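You operate a simulated robot arm through the tools that you are given. There is no shell and no other tool. Be economical: measure what you need, move in short steps, check, and stop when the job is done.

Carry out the task below with a simulated robot arm. There is one attempt and no reset: what you move stays moved.

## Task
Close the black lever, brush both grilles clean, put the brush back and open the lever again.
Fine: the grilles on the grille box; blue brush from the tool bench; lever closed while you brush. Set down upright: blue brush. What is to be rubbed or washed off counts as gone when no trace of it is left.

Only the result counts: the job must be done as asked and must still hold three seconds after the hand-in. Knocking over, shifting, dropping, spilling or breaking anything else fails it.

## Robot
A 6-joint arm with a two-finger parallel gripper, fixed in place. Base frame: the origin is at the foot of the arm, x ahead of it, y to its left, z up. Readings come in mm, rad, newtons and seconds.
With the tool pointing down near the work surface it reaches from about 360 to 820 mm from the base axis. Its first joint turns from -2.897 to 2.897 rad. Payload 3.91 kg.
The tool frame sits at the grasp point between the pads (the TCP): z along the fingers, y along the line on which they close. The tips reach 30 mm beyond it. The gripper opens to 110 mm. The fingers are 20 mm wide and 10 mm thick; the gripper's body (48 by 112 mm) begins 55 mm behind the TCP.
Orientation is that of the tool frame in the base frame, as a unit quaternion [w, x, y, z]. With the fingers straight down and closing along the base's y, the tool's x points along the base's -x, its y along +y and its z along -z.

## Interface
- The arm moves only by the tool move_arm. Its argument "increments" is a list of rows, each an object (a shift or turn left out is 0, a gripper value left out holds the last) with "linear": the shift along the tool's x, y, z in units of 40 mm (1.0 is 40 mm), a list of three; "rot": the turn, a rotation vector about the tool's x, y, z in units of 6 degrees (1.0 is 6 degrees), a list of three; "grip": the finger opening in mm, from 0 to 110. In form: [{"linear": [dx, dy, dz], "rot": [rx, ry, rz], "grip": grip}, ...]. A call has 1 to 8 rows; each row shifts and turns the commanded pose from where the row before left it, along the tool's axes as they then stand. A call with a number of a shift or a turn outside -1 to 1 is refused whole. Each row takes 0.2 s and may step no farther than 50 mm and 0.15 rad from the row before; otherwise, or with a gripper value out of range, the whole call is refused. A pose out of reach is approached as far as the arm can. The call stops where the force on the tool passes 90 N (or 10 N more than at its start, if that is more) or the arm is blocked; 0.2 s more then pass. The fingers move at their own pace (about 45 mm/s each) and stop on an object; they squeeze with about 25 N. The grip force told is the motor's: it shows also when the fingers shut on nothing. Time passes only in rows, and 0.2 s behind the last, so rows that do not move let the fingers close. The reply holds the time, the measured pose of the TCP, the force on the tool along the base axes, the opening and the grip force, in the units named above and with some noise, with the torque about the TCP (base axes, N m) and any sound that the robot's microphone picked up.
- Cameras (640 x 400 px; columns grow to the right, rows downward): "scene" is fixed at [220.1, 501, 1794.2]; the picture's right is [-0.51, -0.86, 0.00], its down [-0.73, 0.44, -0.52] and it looks along [0.45, -0.27, -0.85] (base axes); focal length 321 px, centre (320, 200). "wrist" rides on the gripper at [77, 7, -114] in the tool frame; the picture's right is [-0.09, 1.00, 0.00], its down [-0.80, -0.07, -0.59] and it looks along [-0.59, -0.05, 0.80] (tool axes); focal length 270 px, centre (320, 200). There is no depth. A picture from a camera that has moved, and an enlarged one, comes with that camera's place and axes in the base frame and with its lens.
- grab_frame(camera): a new picture of that camera. No time passes.
- raise_lower(by): slides the trunk up (or, below 0, down) by that many mm; the arm rides with it, the base frame stays. It gives what a move gives, with no picture.
- enlarge(camera, box): a new picture of the part [left, top, right, bottom] of that camera's present view, enlarged. No time passes.
- close_job(): hands the job in; it is judged then, once.

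Go step by step. Nothing tells you positions but the pictures and the camera data: compare them with the known pose of the tool, close in by small moves and look again before you grip or let go. The budget is 120 turns and 76 pictures, counting those below and the enlarged ones. Unless the task says otherwise, let go and move clear before handing in, and close with one line.

The tools are called after "Request:" by a JSON object that holds its "name" and its "arguments". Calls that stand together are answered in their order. move_arm: Moves the arm, as the interface text tells. Its arguments: {"type":"object","properties":{"increments":{"type":"array","items":{"type":"object","properties":{"linear":{"type":"array","items":{"type":"number"}},"rot":{"type":"array","items":{"type":"number"}},"grip":{"type":"number"}}}}},"required":["increments"]} The other tools are called the same way: raise_lower (by) slides the trunk up or down; grab_frame (camera) takes a picture; enlarge (camera, box) takes an enlarged picture of a part of a camera's view; close_job () hands the job in.

At the start:

```text
t: 0.0
tool_pos: [472.1, 119.3, 1335.0]
tool_rot: [0.0, 0.0, 1.0, 0.0]
ft_force: [0.4, -0.5, -0.6]
wrist_torque: [0.01, 0.02, 0.0]
gripper_width: 109.7
finger_force: 0.0
trunk travel left (down, up): [-575.0, 35.0]
```

scene: 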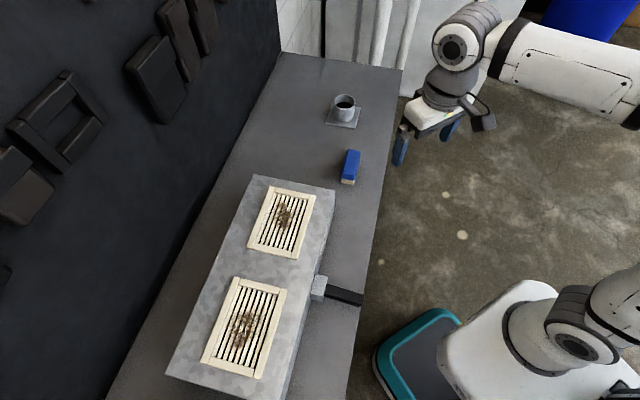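
wrist: 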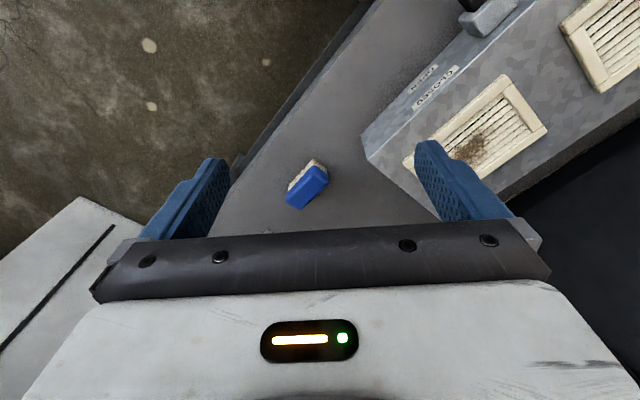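

I see a bench with a grille box, two dirty grilles, a lever on its near side, a blue brush and a cup on a plate. I'll take closer pictures to measure these.

Request:
{"name": "enlarge", "arguments": {"camera": "scene", "box": [160, 160, 400, 310]}}

Request:
{"name": "enlarge", "arguments": {"camera": "wrist", "box": [260, 0, 640, 238]}}

Request:
{"name": "enlarge", "arguments": {"camera": "scene", "box": [160, 250, 400, 400]}}

```text
2.67 times, centred on (280, 235) of scene
camera zoom: at [220.1, 501.0, 1794.2], right [-0.51, -0.86, 0.0], down [-0.73, 0.44, -0.52], along [0.45, -0.27, -0.85], focal length 855 px, centre (427, 107)
```

zoom: 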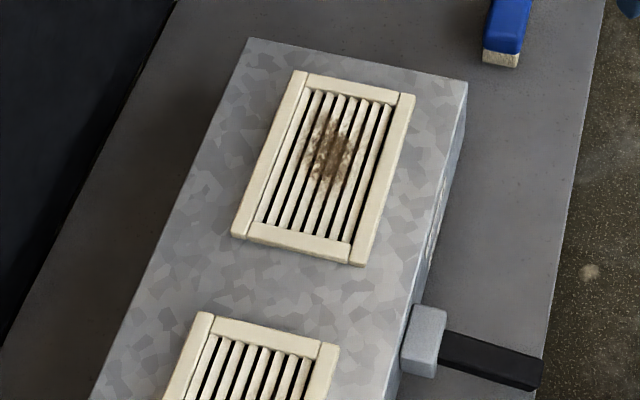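

```text
1.68 times, centred on (450, 119) of wrist
camera zoom: at [393.7, 125.5, 1449.9], right [0.09, 1.0, 0.0], down [0.8, -0.07, 0.59], along [0.59, -0.05, -0.8], focal length 454 px, centre (102, 336)
```

zoom: 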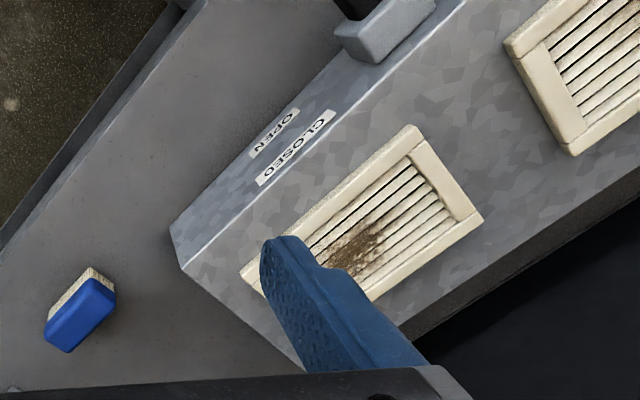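

```text
2.67 times, centred on (280, 325) of scene
camera zoom: at [220.1, 501.0, 1794.2], right [-0.51, -0.86, 0.0], down [-0.73, 0.44, -0.52], along [0.45, -0.27, -0.85], focal length 855 px, centre (427, -133)
```

zoom: 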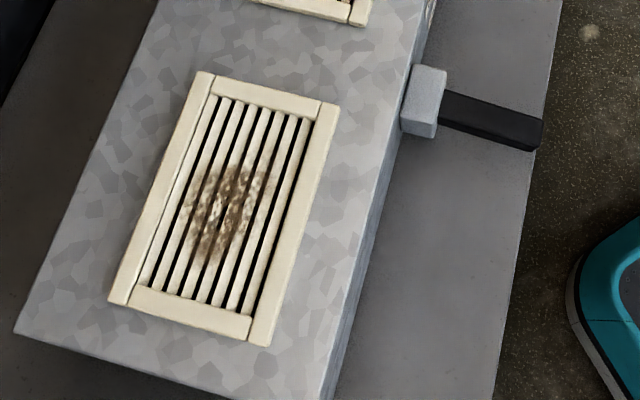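

From the two views I put the bench at z≈905 and the box top at z≈1000. The box is turned about 45°, with grilles near (633,373) and (435,575), the lever near (390,340) and the brush near (740,66). I'll turn the wrist camera towards the lever and its labels.

Request:
{"name": "move_arm", "arguments": {"increments": [{"linear": [0.95, 0.38, 0]}, {"linear": [0.95, 0.38, 0]}, {"linear": [0.95, 0.38, 0]}, {"linear": [0.95, 0.38, 0]}, {"rot": [0, 0, -1]}, {"rot": [0, 0, -1]}, {"rot": [0, 0, -1]}, {"rot": [0, 0, -1]}]}}

Request:
{"name": "move_arm", "arguments": {"increments": [{"rot": [0, 0, -1]}, {"rot": [0, 0, -1]}, {"rot": [0, 0, -1]}, {"rot": [0, 0, -0.5]}]}}

Request:
{"name": "raise_lower", "arguments": {"by": -100}}

Request:
{"name": "grab_frame", "arguments": {"camera": "wrist"}}

```text
t: 1.8
tool_pos: [319.6, 179.3, 1334.6]
tool_rot: [0.0, -0.209, 0.978, 0.001]
ft_force: [0.3, -0.3, 0.6]
wrist_torque: [0.0, -0.01, 0.03]
gripper_width: 110.0
finger_force: 0.1
trunk travel left (down, up): [-575.0, 35.0]
```

```text
t: 2.8
tool_pos: [319.7, 179.9, 1335.5]
tool_rot: [0.0, -0.383, 0.924, 0.0]
ft_force: [-0.6, -0.2, -0.4]
wrist_torque: [0.0, 0.0, 0.0]
gripper_width: 110.1
finger_force: 0.0
trunk travel left (down, up): [-575.0, 35.0]
```

```text
t: 4.1
tool_pos: [320.3, 179.1, 1235.1]
tool_rot: [0.001, -0.383, 0.924, 0.0]
ft_force: [0.0, 0.7, -0.1]
wrist_torque: [0.01, 0.03, 0.02]
gripper_width: 110.1
finger_force: 0.1
trunk travel left (down, up): [-475.0, 135.0]
```

```text
70 pictures are left
camera wrist: at [259.4, 129.8, 1349.8], right [-0.64, 0.77, 0.0], down [0.62, 0.52, 0.59], along [0.46, 0.38, -0.8], focal length 270 px, centre (320, 200)
```

wrist: 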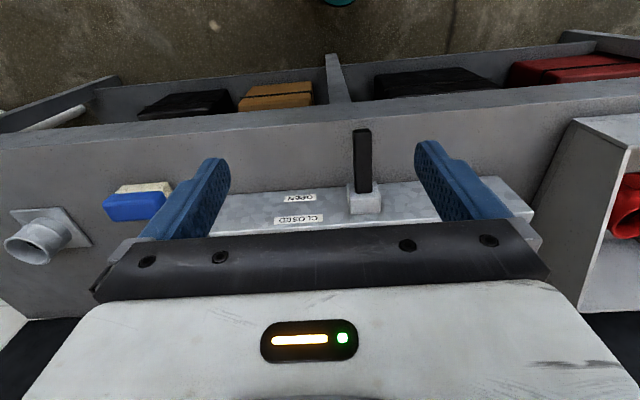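

The labels are stacked, with CLOSED above OPEN. I'll zoom in on the lever.

Request:
{"name": "enlarge", "arguments": {"camera": "wrist", "box": [250, 110, 430, 240]}}

```text
3.08 times, centred on (340, 175) of wrist
camera zoom: at [259.4, 129.8, 1349.8], right [-0.64, 0.77, 0.0], down [0.62, 0.52, 0.59], along [0.46, 0.38, -0.8], focal length 832 px, centre (258, 277)
```

zoom: 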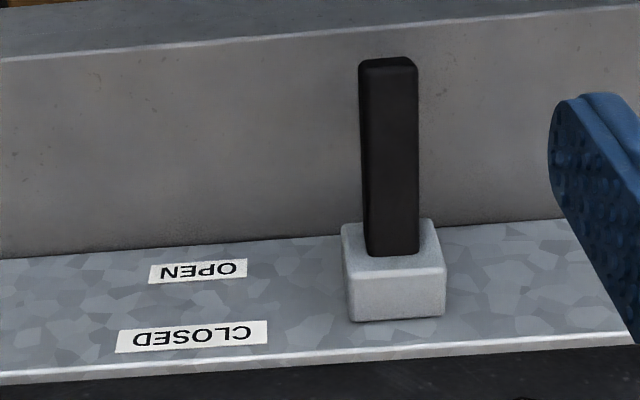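

The lever sits on a block and looks tilted slightly down (OPEN), so closing should mean swinging it up. I'll place the gripper above its outer end, with the fingers straddling it.

Request:
{"name": "move_arm", "arguments": {"increments": [{"linear": [-0.8, 0.38, 0]}, {"linear": [-0.8, 0.38, 0]}, {"linear": [-0.8, 0.38, 0]}, {"linear": [-0.78, 0.38, 0]}]}}

Request:
{"name": "raise_lower", "arguments": {"by": -170}}

Request:
{"name": "grab_frame", "arguments": {"camera": "wrist"}}

Request:
{"name": "enlarge", "arguments": {"camera": "scene", "box": [240, 220, 400, 320]}}

```text
t: 5.1
tool_pos: [367.8, 313.3, 1234.8]
tool_rot: [-0.001, -0.383, 0.924, -0.001]
ft_force: [-0.2, 0.2, 0.2]
wrist_torque: [0.0, 0.0, 0.01]
gripper_width: 109.9
finger_force: 0.0
trunk travel left (down, up): [-475.0, 135.0]
```

```text
t: 7.0
tool_pos: [366.6, 311.9, 1065.5]
tool_rot: [0.0, -0.383, 0.924, 0.001]
ft_force: [-0.4, 1.0, -0.7]
wrist_torque: [0.02, 0.01, 0.0]
gripper_width: 110.2
finger_force: 0.1
trunk travel left (down, up): [-305.0, 305.0]
```

```text
68 pictures are left
camera wrist: at [306.0, 262.6, 1179.4], right [-0.64, 0.77, 0.0], down [0.62, 0.52, 0.59], along [0.46, 0.38, -0.8], focal length 270 px, centre (320, 200)
```

wrist: 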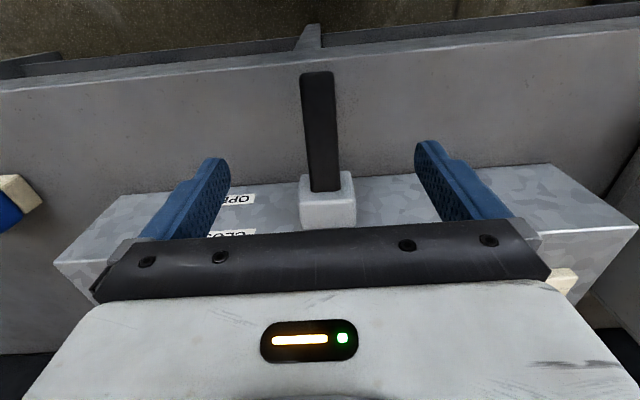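

```text
4.00 times, centred on (320, 270) of scene
camera zoom: at [220.1, 501.0, 1794.2], right [-0.51, -0.86, 0.0], down [-0.73, 0.44, -0.52], along [0.45, -0.27, -0.85], focal length 1283 px, centre (320, -80)
```

zoom: 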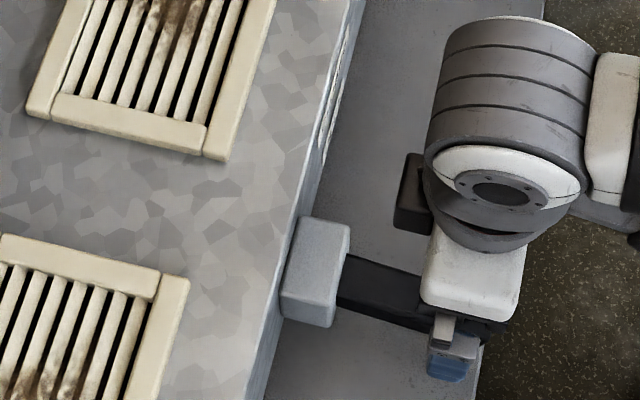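

The TCP sits over the lever line near its tip. I'll go down and close on it.

Request:
{"name": "move_arm", "arguments": {"increments": [{"linear": [0, 0, 0.8]}, {"linear": [0, 0, 0.8]}, {"linear": [0, 0, 0.8]}, {"linear": [0, 0, 0.6]}]}}

Request:
{"name": "grab_frame", "arguments": {"camera": "wrist"}}

```text
t: 8.1
tool_pos: [367.1, 314.1, 943.2]
tool_rot: [0.0, -0.383, 0.924, -0.001]
ft_force: [-0.8, -0.5, -0.8]
wrist_torque: [0.0, 0.0, 0.01]
gripper_width: 109.7
finger_force: 0.1
trunk travel left (down, up): [-305.0, 305.0]
```

```text
66 pictures are left
camera wrist: at [306.3, 263.4, 1058.4], right [-0.64, 0.77, 0.0], down [0.62, 0.52, 0.59], along [0.46, 0.38, -0.8], focal length 270 px, centre (320, 200)
```

wrist: 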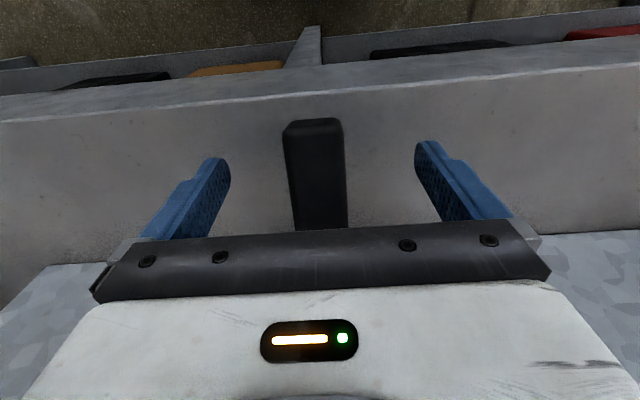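

The fingers straddle the lever, so I'll close on it.

Request:
{"name": "move_arm", "arguments": {"increments": [{"linear": [0, 0, 0.1], "grip": 0}, {"grip": 0}, {"grip": 0}, {"grip": 0}, {"grip": 0}, {"grip": 0}]}}

Request:
{"name": "grab_frame", "arguments": {"camera": "wrist"}}

```text
t: 9.4
tool_pos: [368.0, 311.1, 941.8]
tool_rot: [0.0, -0.383, 0.924, 0.001]
ft_force: [4.3, -5.3, 0.5]
wrist_torque: [-0.2, -0.2, -0.06]
gripper_width: 30.1
finger_force: 44.4
trunk travel left (down, up): [-305.0, 305.0]
```

```text
65 pictures are left
camera wrist: at [306.8, 262.2, 1054.9], right [-0.64, 0.77, 0.0], down [0.62, 0.52, 0.59], along [0.46, 0.38, -0.8], focal length 270 px, centre (320, 200)
```

wrist: 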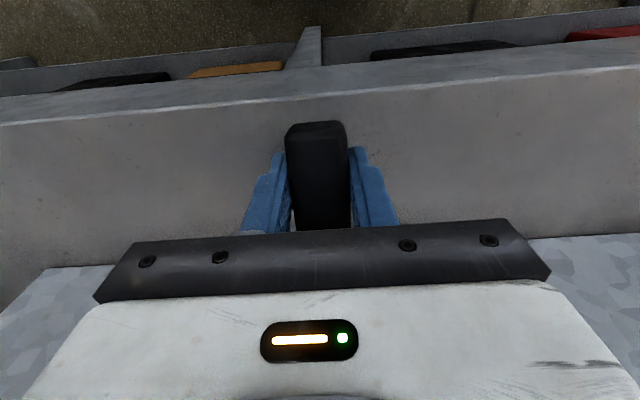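

The lever is gripped at 30 mm width. I'll lift gently and watch the force.

Request:
{"name": "move_arm", "arguments": {"increments": [{"linear": [0, 0, -0.15]}, {"linear": [0, 0, -0.15]}]}}

```text
t: 10.1
tool_pos: [367.2, 310.1, 951.6]
tool_rot: [-0.003, -0.383, 0.924, -0.001]
ft_force: [-1.1, -15.2, -16.8]
wrist_torque: [-1.03, 0.82, -0.01]
gripper_width: 29.9
finger_force: 45.0
trunk travel left (down, up): [-305.0, 305.0]
```

Request:
{"name": "move_arm", "arguments": {"increments": [{"linear": [0, 0, -0.15], "rot": [0, 0.8, 0]}, {"linear": [0, 0, -0.15], "rot": [0, 0.8, 0]}]}}

Request:
{"name": "enlarge", "arguments": {"camera": "scene", "box": [240, 220, 400, 320]}}

```text
t: 10.7
tool_pos: [368.2, 312.0, 965.8]
tool_rot: [-0.076, -0.381, 0.921, -0.032]
ft_force: [4.3, -10.9, -2.7]
wrist_torque: [-0.4, -0.11, -0.01]
gripper_width: 29.7
finger_force: 44.9
trunk travel left (down, up): [-305.0, 305.0]
```

```text
4.00 times, centred on (320, 270) of scene
camera zoom: at [220.1, 501.0, 1794.2], right [-0.51, -0.86, 0.0], down [-0.73, 0.44, -0.52], along [0.45, -0.27, -0.85], focal length 1283 px, centre (320, -80)
```

zoom: 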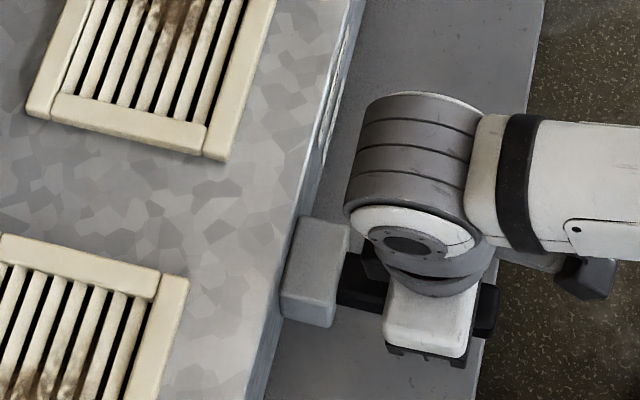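

The lever follows with low force, so I'll continue.

Request:
{"name": "move_arm", "arguments": {"increments": [{"linear": [0, 0, -0.15], "rot": [0, 0.8, 0]}, {"linear": [0, 0, -0.15], "rot": [0, 0.8, 0]}, {"linear": [0, 0, -0.15], "rot": [0, 0.8, 0]}]}}

```text
t: 11.4
tool_pos: [370.8, 316.1, 982.3]
tool_rot: [-0.193, -0.373, 0.904, -0.078]
ft_force: [12.2, 4.6, 8.9]
wrist_torque: [0.67, -1.07, 0.03]
gripper_width: 29.5
finger_force: 45.4
trunk travel left (down, up): [-305.0, 305.0]
```

Request:
{"name": "move_arm", "arguments": {"increments": [{"linear": [0, 0, -0.15], "rot": [0, 0.4, 0]}, {"linear": [0, 0, -0.15], "rot": [0, 0.4, 0]}]}}

Request:
{"name": "grab_frame", "arguments": {"camera": "wrist"}}

Request:
{"name": "enlarge", "arguments": {"camera": "scene", "box": [240, 220, 400, 320]}}

```text
t: 12.1
tool_pos: [375.8, 318.8, 991.5]
tool_rot: [-0.233, -0.371, 0.894, -0.097]
ft_force: [1.8, -6.1, -18.8]
wrist_torque: [-1.22, 0.58, -0.07]
gripper_width: 29.8
finger_force: 44.8
trunk travel left (down, up): [-305.0, 305.0]
```

```text
63 pictures are left
camera wrist: at [360.4, 315.6, 1128.6], right [-0.65, 0.76, -0.04], down [0.75, 0.65, 0.13], along [0.12, 0.05, -0.99], focal length 270 px, centre (320, 200)
```

wrist: 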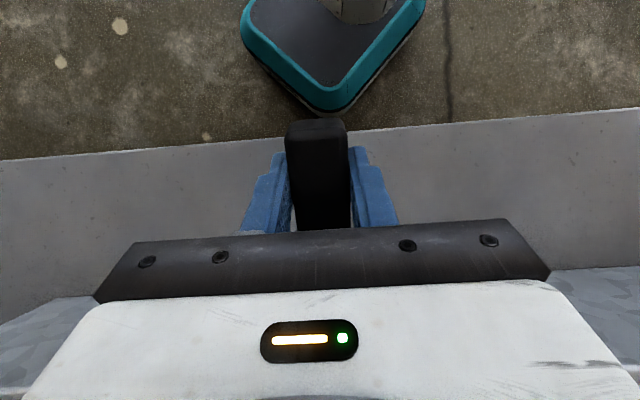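

```text
4.00 times, centred on (320, 270) of scene
camera zoom: at [220.1, 501.0, 1794.2], right [-0.51, -0.86, 0.0], down [-0.73, 0.44, -0.52], along [0.45, -0.27, -0.85], focal length 1283 px, centre (320, -80)
```

zoom: 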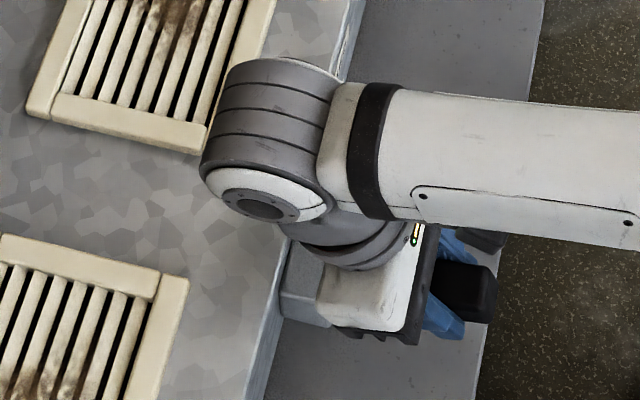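

Request:
{"name": "move_arm", "arguments": {"increments": [{"linear": [0, 0, -0.15], "rot": [0, 0.7, 0]}, {"linear": [0, 0, -0.15], "rot": [0, 0.6, 0]}, {"linear": [0, 0, -0.15], "rot": [0, 0.6, 0]}]}}

```text
t: 12.8
tool_pos: [380.1, 323.3, 1004.4]
tool_rot: [-0.314, -0.359, 0.869, -0.129]
ft_force: [20.7, 4.8, 6.0]
wrist_torque: [0.28, -1.47, 0.18]
gripper_width: 29.9
finger_force: 45.2
out of reach, approached as far as the arm can: row 3
trunk travel left (down, up): [-305.0, 305.0]
```

The arm reached a limit in tilt. I'll check how far the lever has come.

Request:
{"name": "enlarge", "arguments": {"camera": "scene", "box": [240, 220, 400, 320]}}

Request:
{"name": "move_arm", "arguments": {"increments": [{"linear": [0, 0, -0.1]}, {"linear": [0, 0, -0.1]}]}}

```text
4.00 times, centred on (320, 270) of scene
camera zoom: at [220.1, 501.0, 1794.2], right [-0.51, -0.86, 0.0], down [-0.73, 0.44, -0.52], along [0.45, -0.27, -0.85], focal length 1283 px, centre (320, -80)
```

zoom: 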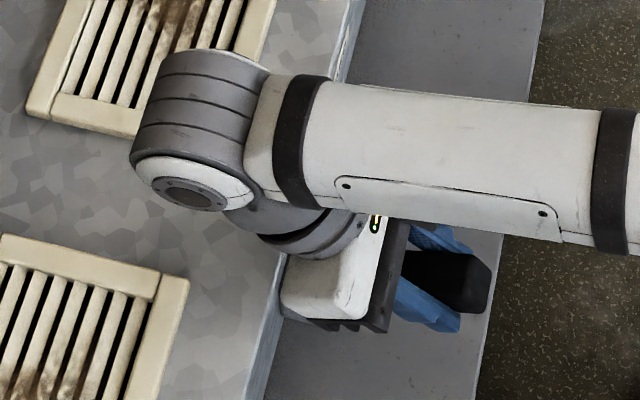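

```text
t: 13.4
tool_pos: [378.6, 322.3, 1001.8]
tool_rot: [-0.316, -0.359, 0.869, -0.129]
ft_force: [20.6, 1.0, 7.4]
wrist_torque: [0.82, -1.04, -0.12]
gripper_width: 29.9
finger_force: 45.3
out of reach, approached as far as the arm can: row 1, 2
trunk travel left (down, up): [-305.0, 305.0]
```

The arm itself is reach-limited here, so I'll use the trunk for a small lift instead.

Request:
{"name": "raise_lower", "arguments": {"by": 8}}

```text
t: 14.0
tool_pos: [380.5, 324.1, 1007.9]
tool_rot: [-0.317, -0.36, 0.868, -0.131]
ft_force: [17.0, 0.2, -24.3]
wrist_torque: [-0.62, 0.41, -0.13]
gripper_width: 29.7
finger_force: 44.6
trunk travel left (down, up): [-313.0, 297.0]
```

Request:
{"name": "move_arm", "arguments": {"increments": [{"linear": [-0.05, 0, -0.1], "rot": [0, 0.4, 0]}]}}

```text
t: 14.4
tool_pos: [376.4, 320.4, 1000.6]
tool_rot: [-0.332, -0.357, 0.862, -0.137]
ft_force: [20.4, 3.1, 8.7]
wrist_torque: [0.72, -1.18, -0.03]
gripper_width: 30.0
finger_force: 45.4
out of reach, approached as far as the arm can: row 1
trunk travel left (down, up): [-313.0, 297.0]
```

I'll let go with the fingers still flanking the lever, turn the tool back to vertical and see whether the lever stays.

Request:
{"name": "move_arm", "arguments": {"increments": [{"grip": 60}, {"grip": 60}, {"rot": [0, -1, 0]}, {"rot": [0, -1, 0]}, {"rot": [0, -1, 0]}]}}

Request:
{"name": "grab_frame", "arguments": {"camera": "wrist"}}

Request:
{"name": "enlarge", "arguments": {"camera": "scene", "box": [240, 220, 400, 320]}}

```text
t: 15.6
tool_pos: [373.7, 320.0, 1000.1]
tool_rot: [-0.195, -0.374, 0.903, -0.081]
ft_force: [0.1, 0.5, 0.1]
wrist_torque: [0.0, -0.01, 0.06]
gripper_width: 60.0
finger_force: 0.0
trunk travel left (down, up): [-313.0, 297.0]
```

```text
60 pictures are left
camera wrist: at [351.0, 308.8, 1134.9], right [-0.65, 0.76, -0.04], down [0.74, 0.64, 0.21], along [0.18, 0.11, -0.98], focal length 270 px, centre (320, 200)
```

wrist: 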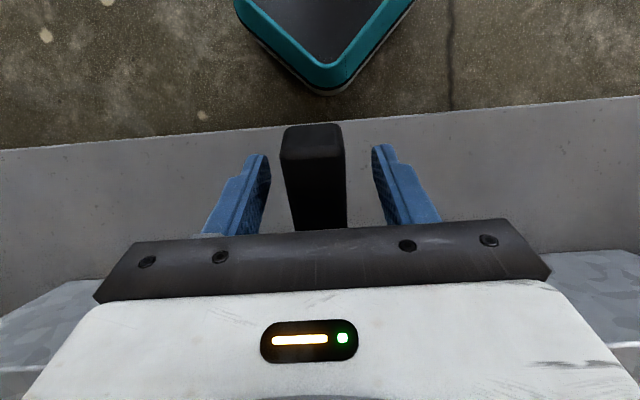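

```text
4.00 times, centred on (320, 270) of scene
camera zoom: at [220.1, 501.0, 1794.2], right [-0.51, -0.86, 0.0], down [-0.73, 0.44, -0.52], along [0.45, -0.27, -0.85], focal length 1283 px, centre (320, -80)
```

zoom: 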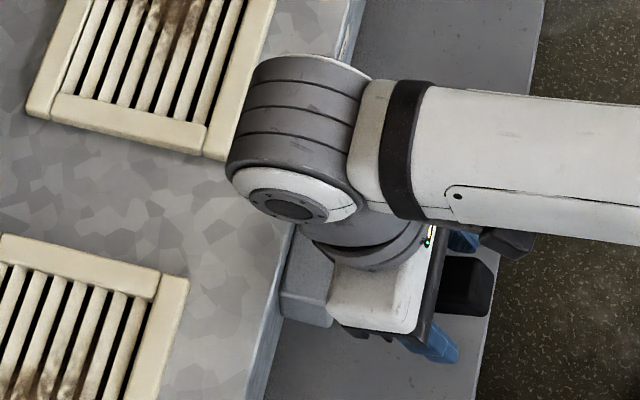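

The lever stays up on its own. I'll tilt the tool the other way round the lever and grip again, which gives more swing.

Request:
{"name": "move_arm", "arguments": {"increments": [{"rot": [0, -1, 0]}, {"rot": [0, -1, 0]}, {"rot": [0, -1, 0]}, {"rot": [0, -1, 0]}, {"rot": [0, -1, 0]}, {"rot": [0, -1, 0]}, {"rot": [0, -1, 0]}]}}

Request:
{"name": "grab_frame", "arguments": {"camera": "wrist"}}

Request:
{"name": "enlarge", "arguments": {"camera": "scene", "box": [240, 220, 400, 320]}}

```text
t: 17.2
tool_pos: [374.6, 319.8, 999.9]
tool_rot: [0.143, -0.378, 0.913, 0.06]
ft_force: [0.0, 0.1, -0.5]
wrist_torque: [0.0, -0.03, 0.02]
gripper_width: 60.0
finger_force: 0.0
trunk travel left (down, up): [-313.0, 297.0]
```

```text
58 pictures are left
camera wrist: at [291.1, 248.6, 1084.8], right [-0.65, 0.76, 0.03], down [0.46, 0.36, 0.81], along [0.61, 0.54, -0.59], focal length 270 px, centre (320, 200)
```

wrist: 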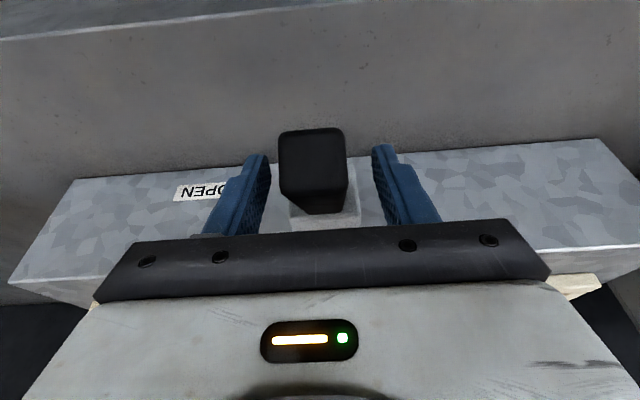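

```text
4.00 times, centred on (320, 270) of scene
camera zoom: at [220.1, 501.0, 1794.2], right [-0.51, -0.86, 0.0], down [-0.73, 0.44, -0.52], along [0.45, -0.27, -0.85], focal length 1283 px, centre (320, -80)
```

zoom: 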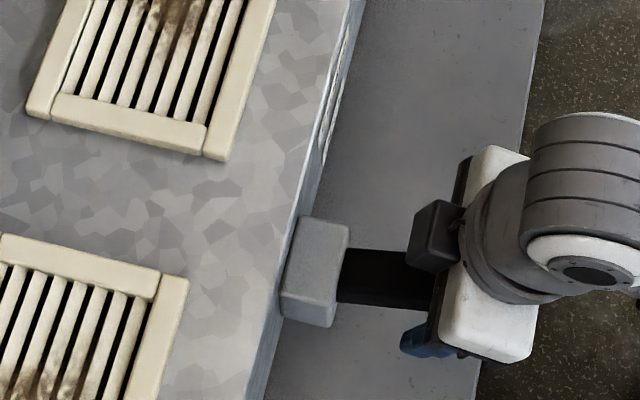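

The end face is almost square to a view 36° below level, so the lever stands at roughly +30°. I'll grip it and keep swinging up and inward.

Request:
{"name": "move_arm", "arguments": {"increments": [{"grip": 0}, {"grip": 0}, {"grip": 0}]}}

Request:
{"name": "move_arm", "arguments": {"increments": [{"linear": [-0.11, 0, -0.1], "rot": [0, 0.55, 0]}, {"linear": [-0.11, 0, -0.1], "rot": [0, 0.55, 0]}]}}

```text
t: 18.0
tool_pos: [374.1, 319.2, 999.4]
tool_rot: [0.142, -0.378, 0.913, 0.059]
ft_force: [7.7, -7.1, 0.8]
wrist_torque: [-0.16, -0.25, -0.08]
gripper_width: 29.8
finger_force: 42.4
trunk travel left (down, up): [-313.0, 297.0]
```

```text
t: 18.6
tool_pos: [380.9, 322.4, 1008.3]
tool_rot: [0.088, -0.381, 0.92, 0.036]
ft_force: [8.3, -10.5, -6.5]
wrist_torque: [-0.67, -0.05, -0.07]
gripper_width: 29.7
finger_force: 44.9
trunk travel left (down, up): [-313.0, 297.0]
```

Request:
{"name": "move_arm", "arguments": {"increments": [{"linear": [-0.11, 0, -0.1], "rot": [0, 0.55, 0]}, {"linear": [-0.11, 0, -0.1], "rot": [0, 0.55, 0]}]}}

Request:
{"name": "move_arm", "arguments": {"increments": [{"linear": [-0.11, 0, -0.1], "rot": [0, 0.55, 0]}, {"linear": [-0.11, 0, -0.1], "rot": [0, 0.55, 0]}]}}

Request:
{"name": "enlarge", "arguments": {"camera": "scene", "box": [240, 220, 400, 320]}}

```text
t: 19.2
tool_pos: [384.6, 328.0, 1016.1]
tool_rot: [0.031, -0.382, 0.924, 0.013]
ft_force: [-2.4, -23.6, -31.5]
wrist_torque: [-0.47, -0.37, 0.01]
gripper_width: 29.5
finger_force: 44.9
trunk travel left (down, up): [-313.0, 297.0]
```

```text
t: 19.8
tool_pos: [390.2, 334.7, 1026.9]
tool_rot: [-0.019, -0.383, 0.924, -0.007]
ft_force: [-5.2, -23.2, -28.7]
wrist_torque: [0.07, -0.32, 0.01]
gripper_width: 29.7
finger_force: 45.1
trunk travel left (down, up): [-313.0, 297.0]
```

```text
4.00 times, centred on (320, 270) of scene
camera zoom: at [220.1, 501.0, 1794.2], right [-0.51, -0.86, 0.0], down [-0.73, 0.44, -0.52], along [0.45, -0.27, -0.85], focal length 1283 px, centre (320, -80)
```

zoom: 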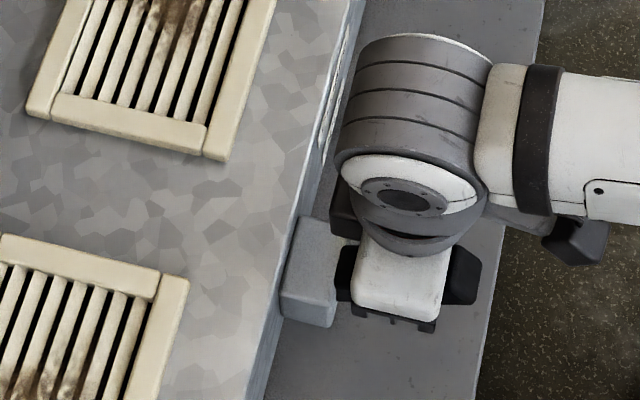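

Request:
{"name": "move_arm", "arguments": {"increments": [{"linear": [-0.11, 0, -0.1], "rot": [0, 0.55, 0]}, {"linear": [-0.11, 0, -0.1], "rot": [0, 0.55, 0]}]}}

Request:
{"name": "grab_frame", "arguments": {"camera": "wrist"}}

```text
t: 20.4
tool_pos: [396.8, 339.8, 1034.3]
tool_rot: [-0.072, -0.381, 0.921, -0.029]
ft_force: [-8.5, -22.9, -27.6]
wrist_torque: [-0.2, -0.19, 0.05]
gripper_width: 29.5
finger_force: 45.1
trunk travel left (down, up): [-313.0, 297.0]
```

```text
55 pictures are left
camera wrist: at [349.0, 304.2, 1158.7], right [-0.64, 0.77, -0.01], down [0.68, 0.57, 0.46], along [0.36, 0.29, -0.89], focal length 270 px, centre (320, 200)
```

wrist: 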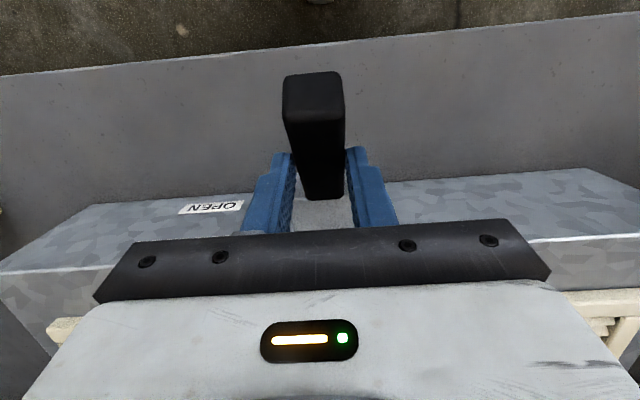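

The steady ~35 N looks like the pads sliding on a lever that has met its stop. I'll let go, back off and look at it.

Request:
{"name": "move_arm", "arguments": {"increments": [{"grip": 80}, {"grip": 80}, {"linear": [0, 0, -0.9]}, {"linear": [0, 0, -0.9]}, {"linear": [0.9, 0, -0.5]}, {"linear": [0.9, 0, -0.5]}, {"linear": [0.9, 0, 0], "rot": [0, -1, 0]}, {"rot": [0, -1, 0]}]}}

Request:
{"name": "grab_frame", "arguments": {"camera": "wrist"}}

Request:
{"name": "enlarge", "arguments": {"camera": "scene", "box": [240, 220, 400, 320]}}

```text
t: 22.2
tool_pos: [332.1, 279.3, 1161.0]
tool_rot: [0.026, -0.382, 0.924, 0.011]
ft_force: [0.6, 0.8, 0.4]
wrist_torque: [-0.01, -0.04, -0.02]
gripper_width: 79.8
finger_force: 0.0
trunk travel left (down, up): [-313.0, 297.0]
```

```text
54 pictures are left
camera wrist: at [266.3, 223.8, 1271.4], right [-0.64, 0.77, 0.0], down [0.59, 0.49, 0.64], along [0.49, 0.41, -0.77], focal length 270 px, centre (320, 200)
```

wrist: 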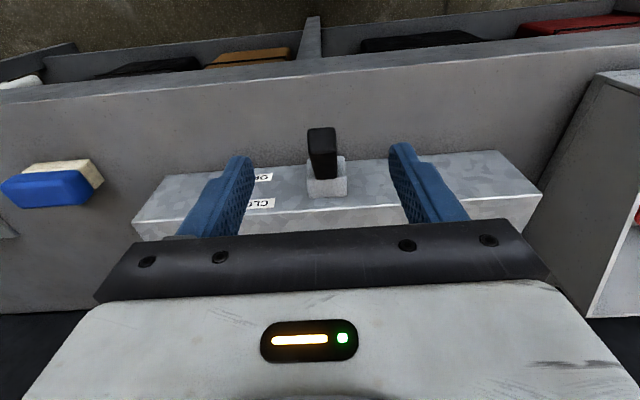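

```text
4.00 times, centred on (320, 270) of scene
camera zoom: at [220.1, 501.0, 1794.2], right [-0.51, -0.86, 0.0], down [-0.73, 0.44, -0.52], along [0.45, -0.27, -0.85], focal length 1283 px, centre (320, -80)
```

zoom: 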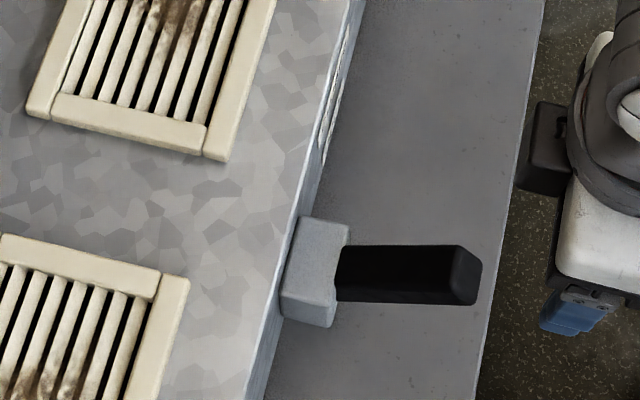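

The lever now stands about 40° up. To be sure it's at its stop, I'll press its tip inward with the closed fingers.

Request:
{"name": "move_arm", "arguments": {"increments": [{"rot": [0, 0.53, 0], "grip": 0}, {"linear": [0, 0, 0.9]}, {"linear": [0, 0, 0.9]}, {"linear": [0, 0, 0.9]}, {"linear": [0, 0, 0.9]}, {"linear": [0, 0, 0.7]}]}}

Request:
{"name": "move_arm", "arguments": {"increments": [{"linear": [-0.4, 0, 0]}, {"linear": [-0.25, 0, 0]}, {"linear": [-0.15, 0, 0]}]}}

```text
t: 23.6
tool_pos: [334.5, 279.5, 989.3]
tool_rot: [0.001, -0.383, 0.924, 0.0]
ft_force: [-0.5, -0.9, -0.4]
wrist_torque: [0.02, 0.04, 0.0]
gripper_width: 0.0
finger_force: 24.9
trunk travel left (down, up): [-313.0, 297.0]
```

```text
t: 24.4
tool_pos: [348.2, 296.1, 988.9]
tool_rot: [-0.003, -0.383, 0.924, -0.001]
ft_force: [-44.6, -42.8, -7.6]
wrist_torque: [0.88, -0.89, -0.01]
gripper_width: 0.0
finger_force: 25.3
trunk travel left (down, up): [-313.0, 297.0]
```

The push met 60 N with no movement, so the lever is at its stop and closed. I'll back away, rise and look at the brush.

Request:
{"name": "move_arm", "arguments": {"increments": [{"linear": [0.7, 0, 0]}, {"linear": [0, 0, -1]}, {"linear": [0, 0, -1]}, {"linear": [0, 0, -1]}, {"linear": [0, 0, -1]}]}}

Request:
{"name": "enlarge", "arguments": {"camera": "scene", "box": [300, 80, 400, 200]}}

Request:
{"name": "enlarge", "arguments": {"camera": "scene", "box": [240, 220, 400, 320]}}

```text
t: 25.6
tool_pos: [336.4, 281.4, 1150.4]
tool_rot: [0.001, -0.383, 0.924, 0.0]
ft_force: [-0.5, 0.6, -0.7]
wrist_torque: [-0.03, 0.01, -0.02]
gripper_width: 0.0
finger_force: 25.1
trunk travel left (down, up): [-313.0, 297.0]
```

```text
3.33 times, centred on (350, 140) of scene
camera zoom: at [220.1, 501.0, 1794.2], right [-0.51, -0.86, 0.0], down [-0.73, 0.44, -0.52], along [0.45, -0.27, -0.85], focal length 1069 px, centre (220, 400)
```

zoom: 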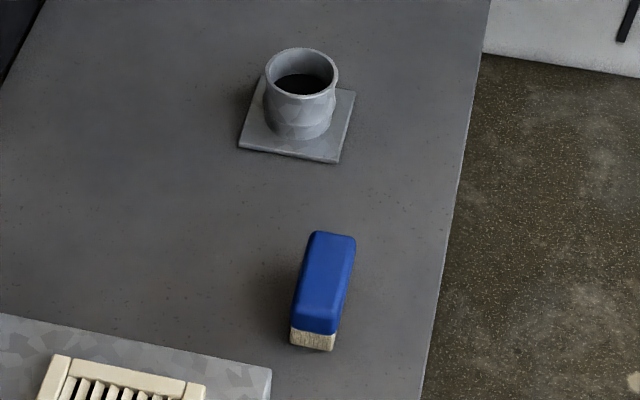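

```text
4.00 times, centred on (320, 270) of scene
camera zoom: at [220.1, 501.0, 1794.2], right [-0.51, -0.86, 0.0], down [-0.73, 0.44, -0.52], along [0.45, -0.27, -0.85], focal length 1283 px, centre (320, -80)
```

zoom: 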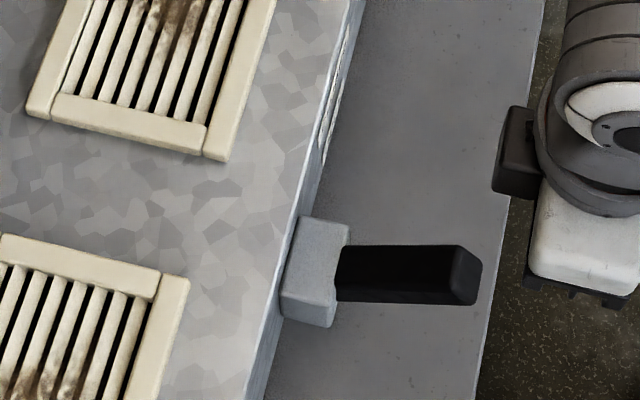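

The brush lies parallel to the slats at about (736,67), roughly 120×40 mm, with bristles down. I'll turn the gripper 90° so it closes across the width, then approach.

Request:
{"name": "move_arm", "arguments": {"increments": [{"rot": [0, 0, 1]}, {"rot": [0, 0, 1]}, {"rot": [0, 0, 1]}, {"rot": [0, 0, 1]}, {"rot": [0, 0, 1]}, {"rot": [0, 0, 1]}, {"rot": [0, 0, 1]}, {"rot": [0, 0, 1]}]}}

Request:
{"name": "move_arm", "arguments": {"increments": [{"rot": [0, 0, 1], "grip": 80}, {"rot": [0, 0, 1]}, {"rot": [0, 0, 1]}, {"rot": [0, 0, 1]}, {"rot": [0, 0, 1]}, {"rot": [0, 0, 1]}, {"rot": [0, 0, 1]}]}}

Request:
{"name": "move_arm", "arguments": {"increments": [{"linear": [-0.95, 0.41, 0]}, {"linear": [-0.95, 0.41, 0]}, {"linear": [-0.95, 0.41, 0]}, {"linear": [-0.95, 0.41, 0]}, {"linear": [-0.95, 0.41, 0]}, {"linear": [-0.95, 0.41, 0]}, {"linear": [-0.95, 0.41, 0]}, {"linear": [-0.95, 0.41, 0]}]}}

Request:
{"name": "grab_frame", "arguments": {"camera": "wrist"}}

```text
t: 27.4
tool_pos: [335.3, 281.3, 1150.1]
tool_rot: [0.0, 0.027, 1.0, 0.0]
ft_force: [-0.2, 0.2, 0.3]
wrist_torque: [0.01, -0.01, 0.02]
gripper_width: 0.1
finger_force: 24.9
trunk travel left (down, up): [-313.0, 297.0]
```

```text
t: 29.0
tool_pos: [336.2, 281.3, 1150.5]
tool_rot: [0.0, 0.384, 0.923, 0.0]
ft_force: [-0.9, 0.4, -0.4]
wrist_torque: [0.0, 0.01, -0.02]
gripper_width: 80.0
finger_force: 0.1
trunk travel left (down, up): [-313.0, 297.0]
```

```text
t: 30.8
tool_pos: [644.2, 157.7, 1146.7]
tool_rot: [0.0, 0.382, 0.924, 0.001]
ft_force: [-0.6, -0.3, -0.1]
wrist_torque: [0.0, 0.0, 0.0]
gripper_width: 79.8
finger_force: 0.1
trunk travel left (down, up): [-313.0, 297.0]
```

```text
50 pictures are left
camera wrist: at [592.4, 217.2, 1261.8], right [0.77, 0.64, 0.0], down [0.52, -0.62, 0.59], along [0.38, -0.46, -0.8], focal length 270 px, centre (320, 200)
```

wrist: 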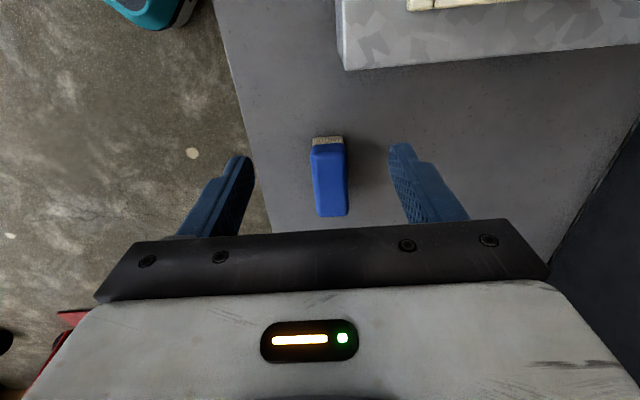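

Request:
{"name": "enlarge", "arguments": {"camera": "wrist", "box": [260, 110, 400, 230]}}

```text
3.33 times, centred on (330, 170) of wrist
camera zoom: at [592.4, 217.2, 1261.8], right [0.77, 0.64, 0.0], down [0.52, -0.62, 0.59], along [0.38, -0.46, -0.8], focal length 901 px, centre (287, 300)
```

zoom: 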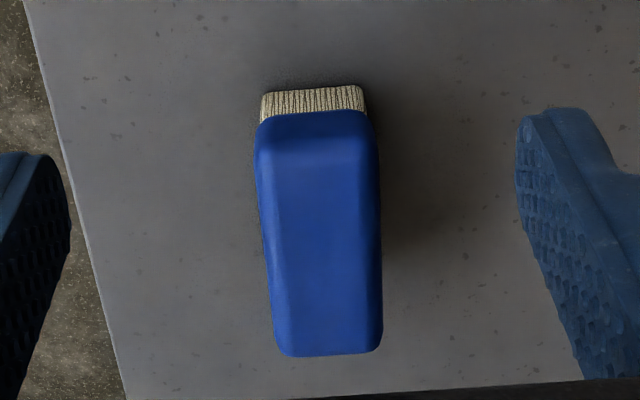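

I need a better height for the brush and bench, so I'll descend straight and compare.

Request:
{"name": "move_arm", "arguments": {"increments": [{"linear": [0.3, 0.15, 0.9]}, {"linear": [0.3, 0, 0.9]}, {"linear": [0.3, 0, 0.7]}]}}

Request:
{"name": "enlarge", "arguments": {"camera": "wrist", "box": [260, 110, 400, 230]}}

```text
t: 31.6
tool_pos: [622.2, 188.7, 1051.5]
tool_rot: [0.0, 0.383, 0.924, 0.0]
ft_force: [0.6, 0.2, 0.2]
wrist_torque: [0.03, 0.0, 0.01]
gripper_width: 79.8
finger_force: 0.0
trunk travel left (down, up): [-313.0, 297.0]
```

```text
3.33 times, centred on (330, 170) of wrist
camera zoom: at [570.4, 248.4, 1165.9], right [0.77, 0.64, 0.0], down [0.52, -0.62, 0.59], along [0.38, -0.45, -0.8], focal length 901 px, centre (287, 300)
```

zoom: 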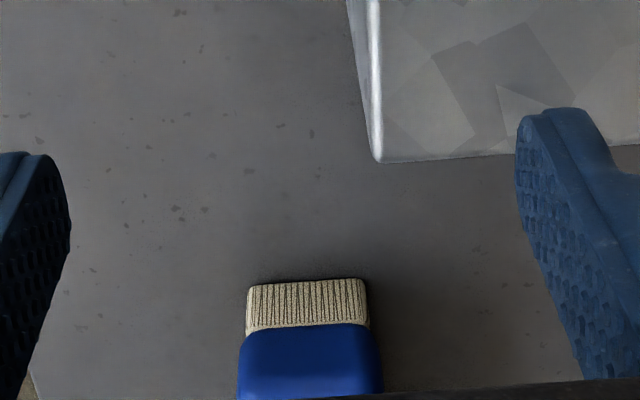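

Re-measured: bench z≈883, brush about 85×50×77 mm centred near (738,66), with its blue body from z≈914 to 962. I'll move over it.

Request:
{"name": "move_arm", "arguments": {"increments": [{"linear": [-0.9, -0.12, 0]}, {"linear": [-0.9, 0, 0]}, {"linear": [-0.9, 0, 0]}, {"linear": [-0.9, 0, 0]}, {"linear": [-0.62, 0, 0]}]}}

Request:
{"name": "grab_frame", "arguments": {"camera": "wrist"}}

Request:
{"name": "enlarge", "arguments": {"camera": "scene", "box": [300, 80, 400, 200]}}

```text
t: 32.8
tool_pos: [738.2, 64.2, 1047.4]
tool_rot: [0.0, 0.383, 0.924, 0.0]
ft_force: [-0.8, -0.1, 0.9]
wrist_torque: [0.0, 0.0, 0.02]
gripper_width: 80.0
finger_force: 0.0
trunk travel left (down, up): [-313.0, 297.0]
```

```text
47 pictures are left
camera wrist: at [687.3, 123.8, 1161.9], right [0.77, 0.64, 0.0], down [0.52, -0.62, 0.59], along [0.38, -0.46, -0.8], focal length 270 px, centre (320, 200)
```

wrist: 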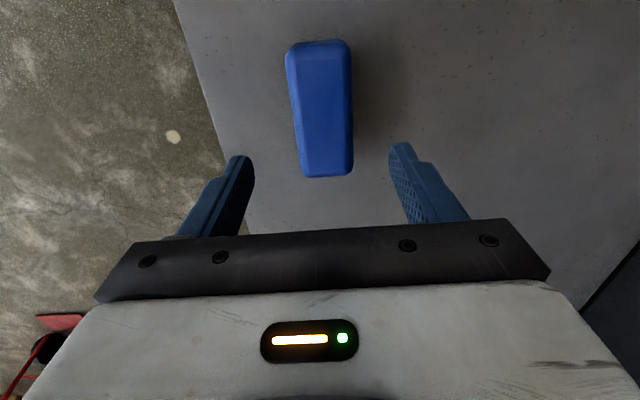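

```text
3.33 times, centred on (350, 140) of scene
camera zoom: at [220.1, 501.0, 1794.2], right [-0.51, -0.86, 0.0], down [-0.73, 0.44, -0.52], along [0.45, -0.27, -0.85], focal length 1069 px, centre (220, 400)
```

zoom: 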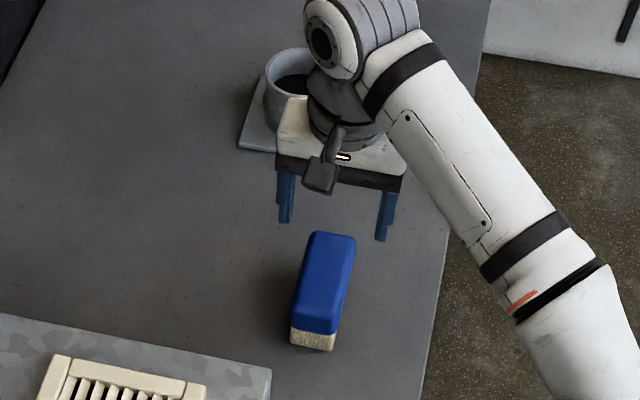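

The brush is well centred, give or take a few mm. I'll descend and grip.

Request:
{"name": "move_arm", "arguments": {"increments": [{"linear": [0.12, 0.07, 0.8]}, {"linear": [0, 0, 0.8]}, {"linear": [0, 0, 0.8]}]}}

Request:
{"name": "grab_frame", "arguments": {"camera": "wrist"}}

Request:
{"name": "enlarge", "arguments": {"camera": "scene", "box": [300, 80, 400, 200]}}

```text
t: 33.6
tool_pos: [737.9, 72.7, 955.2]
tool_rot: [0.0, 0.382, 0.924, 0.001]
ft_force: [0.3, 1.0, 0.5]
wrist_torque: [0.01, 0.01, -0.02]
gripper_width: 80.0
finger_force: 0.0
trunk travel left (down, up): [-313.0, 297.0]
```

```text
45 pictures are left
camera wrist: at [685.6, 131.3, 1069.7], right [0.77, 0.64, 0.0], down [0.52, -0.62, 0.59], along [0.38, -0.45, -0.8], focal length 270 px, centre (320, 200)
```

wrist: 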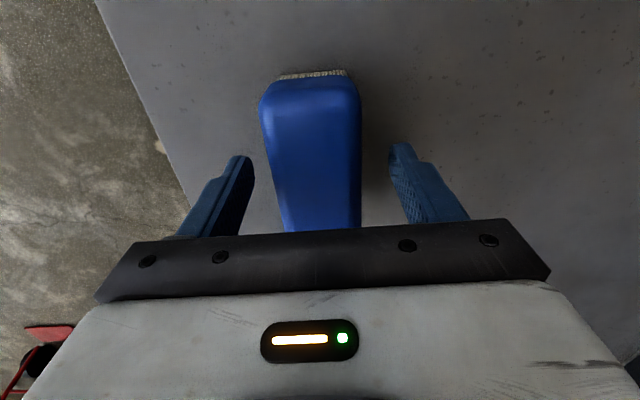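

```text
3.33 times, centred on (350, 140) of scene
camera zoom: at [220.1, 501.0, 1794.2], right [-0.51, -0.86, 0.0], down [-0.73, 0.44, -0.52], along [0.45, -0.27, -0.85], focal length 1069 px, centre (220, 400)
```

zoom: 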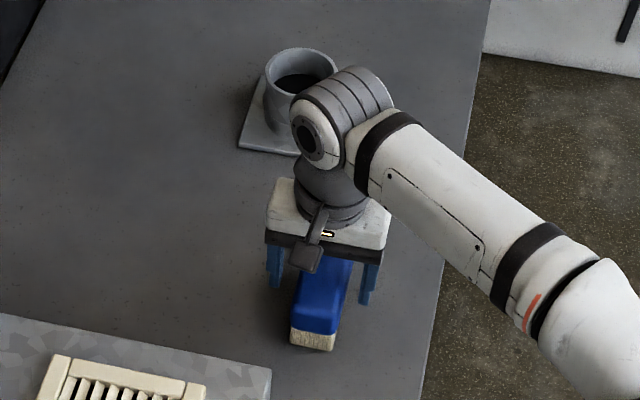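

Request:
{"name": "move_arm", "arguments": {"increments": [{"linear": [0, -0.06, 0.12]}, {"grip": 0}, {"grip": 0}, {"grip": 0}, {"grip": 0}]}}

```text
t: 34.8
tool_pos: [734.7, 68.9, 950.5]
tool_rot: [0.0, 0.383, 0.924, 0.002]
ft_force: [0.4, -0.7, 1.0]
wrist_torque: [-0.07, 0.0, 0.0]
gripper_width: 49.5
finger_force: 25.0
trunk travel left (down, up): [-313.0, 297.0]
```

The brush is gripped at 49.5 mm width; its home pose is TCP (735,69,950.5). I'll lift and carry it over the first grille.

Request:
{"name": "move_arm", "arguments": {"increments": [{"linear": [0, 0, -0.9]}, {"linear": [0, 0, -0.9]}, {"linear": [0, 0, -0.9]}, {"linear": [0, 0, -0.9]}, {"linear": [0, 0, -0.9]}]}}

Request:
{"name": "move_arm", "arguments": {"increments": [{"linear": [0.86, 0.45, 0]}, {"linear": [0.86, 0.45, 0]}, {"linear": [0.86, 0.45, 0]}, {"linear": [0.86, 0.45, 0]}, {"linear": [0.86, 0.45, 0]}, {"linear": [0.86, 0.45, 0]}, {"linear": [0.86, 0.45, 0]}, {"linear": [0.86, 0.45, 0]}]}}

Request:
{"name": "grab_frame", "arguments": {"camera": "wrist"}}

Request:
{"name": "enlarge", "arguments": {"camera": "scene", "box": [200, 120, 360, 270]}}

```text
t: 36.0
tool_pos: [700.9, 67.0, 1110.9]
tool_rot: [0.001, 0.382, 0.924, 0.001]
ft_force: [-1.2, -0.7, -0.4]
wrist_torque: [0.0, 0.0, 0.07]
gripper_width: 0.0
finger_force: 25.2
out of reach, approached as far as the arm can: row 4, 5
trunk travel left (down, up): [-313.0, 297.0]
```

```text
t: 37.8
tool_pos: [602.1, 358.0, 1102.1]
tool_rot: [0.0, 0.383, 0.924, 0.0]
ft_force: [-0.2, -0.3, 0.2]
wrist_torque: [0.02, 0.05, -0.02]
gripper_width: 0.0
finger_force: 25.6
out of reach, approached as far as the arm can: row 8
trunk travel left (down, up): [-313.0, 297.0]
```

```text
43 pictures are left
camera wrist: at [551.4, 418.6, 1216.0], right [0.77, 0.64, 0.0], down [0.52, -0.62, 0.59], along [0.38, -0.46, -0.8], focal length 270 px, centre (320, 200)
```

wrist: 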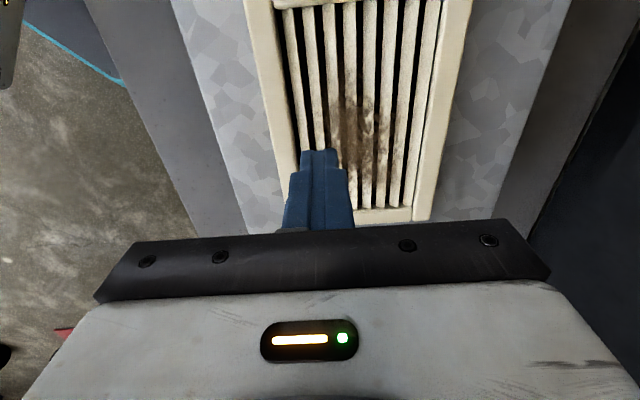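

```text
2.67 times, centred on (280, 195) of scene
camera zoom: at [220.1, 501.0, 1794.2], right [-0.51, -0.86, 0.0], down [-0.73, 0.44, -0.52], along [0.45, -0.27, -0.85], focal length 855 px, centre (427, 213)
```

zoom: 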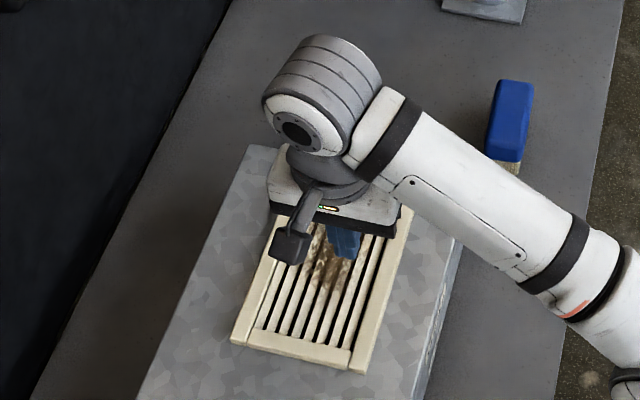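

The gripper is empty, so the brush slipped out as I lifted; it seems still to stand on the bench. The trunk is also too low for high moves here. I'll raise the trunk and inspect the brush.

Request:
{"name": "raise_lower", "arguments": {"by": 120}}

Request:
{"name": "enlarge", "arguments": {"camera": "scene", "box": [300, 80, 400, 200]}}

```text
t: 39.3
tool_pos: [602.2, 359.2, 1222.6]
tool_rot: [0.001, 0.383, 0.924, 0.001]
ft_force: [0.6, -0.1, -0.6]
wrist_torque: [-0.01, 0.01, 0.0]
gripper_width: 0.0
finger_force: 24.8
trunk travel left (down, up): [-433.0, 177.0]
```

```text
3.33 times, centred on (350, 140) of scene
camera zoom: at [220.1, 501.0, 1794.2], right [-0.51, -0.86, 0.0], down [-0.73, 0.44, -0.52], along [0.45, -0.27, -0.85], focal length 1069 px, centre (220, 400)
```

zoom: 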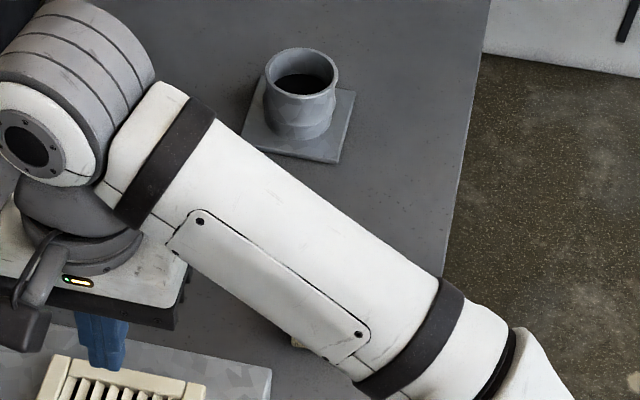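

Request:
{"name": "move_arm", "arguments": {"increments": [{"linear": [-0.9, -0.4, 0], "grip": 85}, {"linear": [-0.9, -0.4, 0]}, {"linear": [-0.9, -0.4, 0]}, {"linear": [-0.9, -0.4, 0]}, {"linear": [-0.9, -0.4, 0]}, {"linear": [-0.9, -0.4, 0.2]}, {"linear": [-0.9, -0.38, 0.8]}, {"linear": [0, 0, 0.9]}]}}

Request:
{"name": "move_arm", "arguments": {"increments": [{"linear": [0, 0, 0.9]}, {"linear": [0, 0, 0.9]}]}}

Request:
{"name": "grab_frame", "arguments": {"camera": "wrist"}}

Request:
{"name": "enlarge", "arguments": {"camera": "scene", "box": [300, 80, 400, 200]}}

```text
refused: row 7 steps farther than a row can; nothing moved
```

```text
t: 39.9
tool_pos: [602.1, 358.4, 1149.1]
tool_rot: [0.001, 0.383, 0.924, 0.002]
ft_force: [0.5, -0.6, 0.2]
wrist_torque: [0.01, -0.01, 0.0]
gripper_width: 0.1
finger_force: 25.1
trunk travel left (down, up): [-433.0, 177.0]
```

```text
40 pictures are left
camera wrist: at [550.5, 417.9, 1263.6], right [0.77, 0.64, 0.0], down [0.51, -0.62, 0.59], along [0.38, -0.45, -0.8], focal length 270 px, centre (320, 200)
```

wrist: 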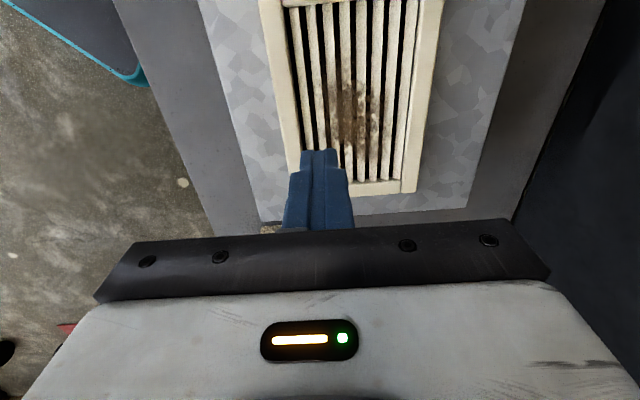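

```text
3.33 times, centred on (350, 140) of scene
camera zoom: at [220.1, 501.0, 1794.2], right [-0.51, -0.86, 0.0], down [-0.73, 0.44, -0.52], along [0.45, -0.27, -0.85], focal length 1069 px, centre (220, 400)
```

zoom: 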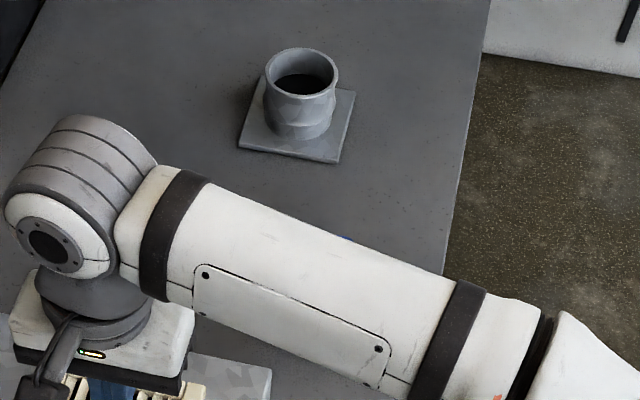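

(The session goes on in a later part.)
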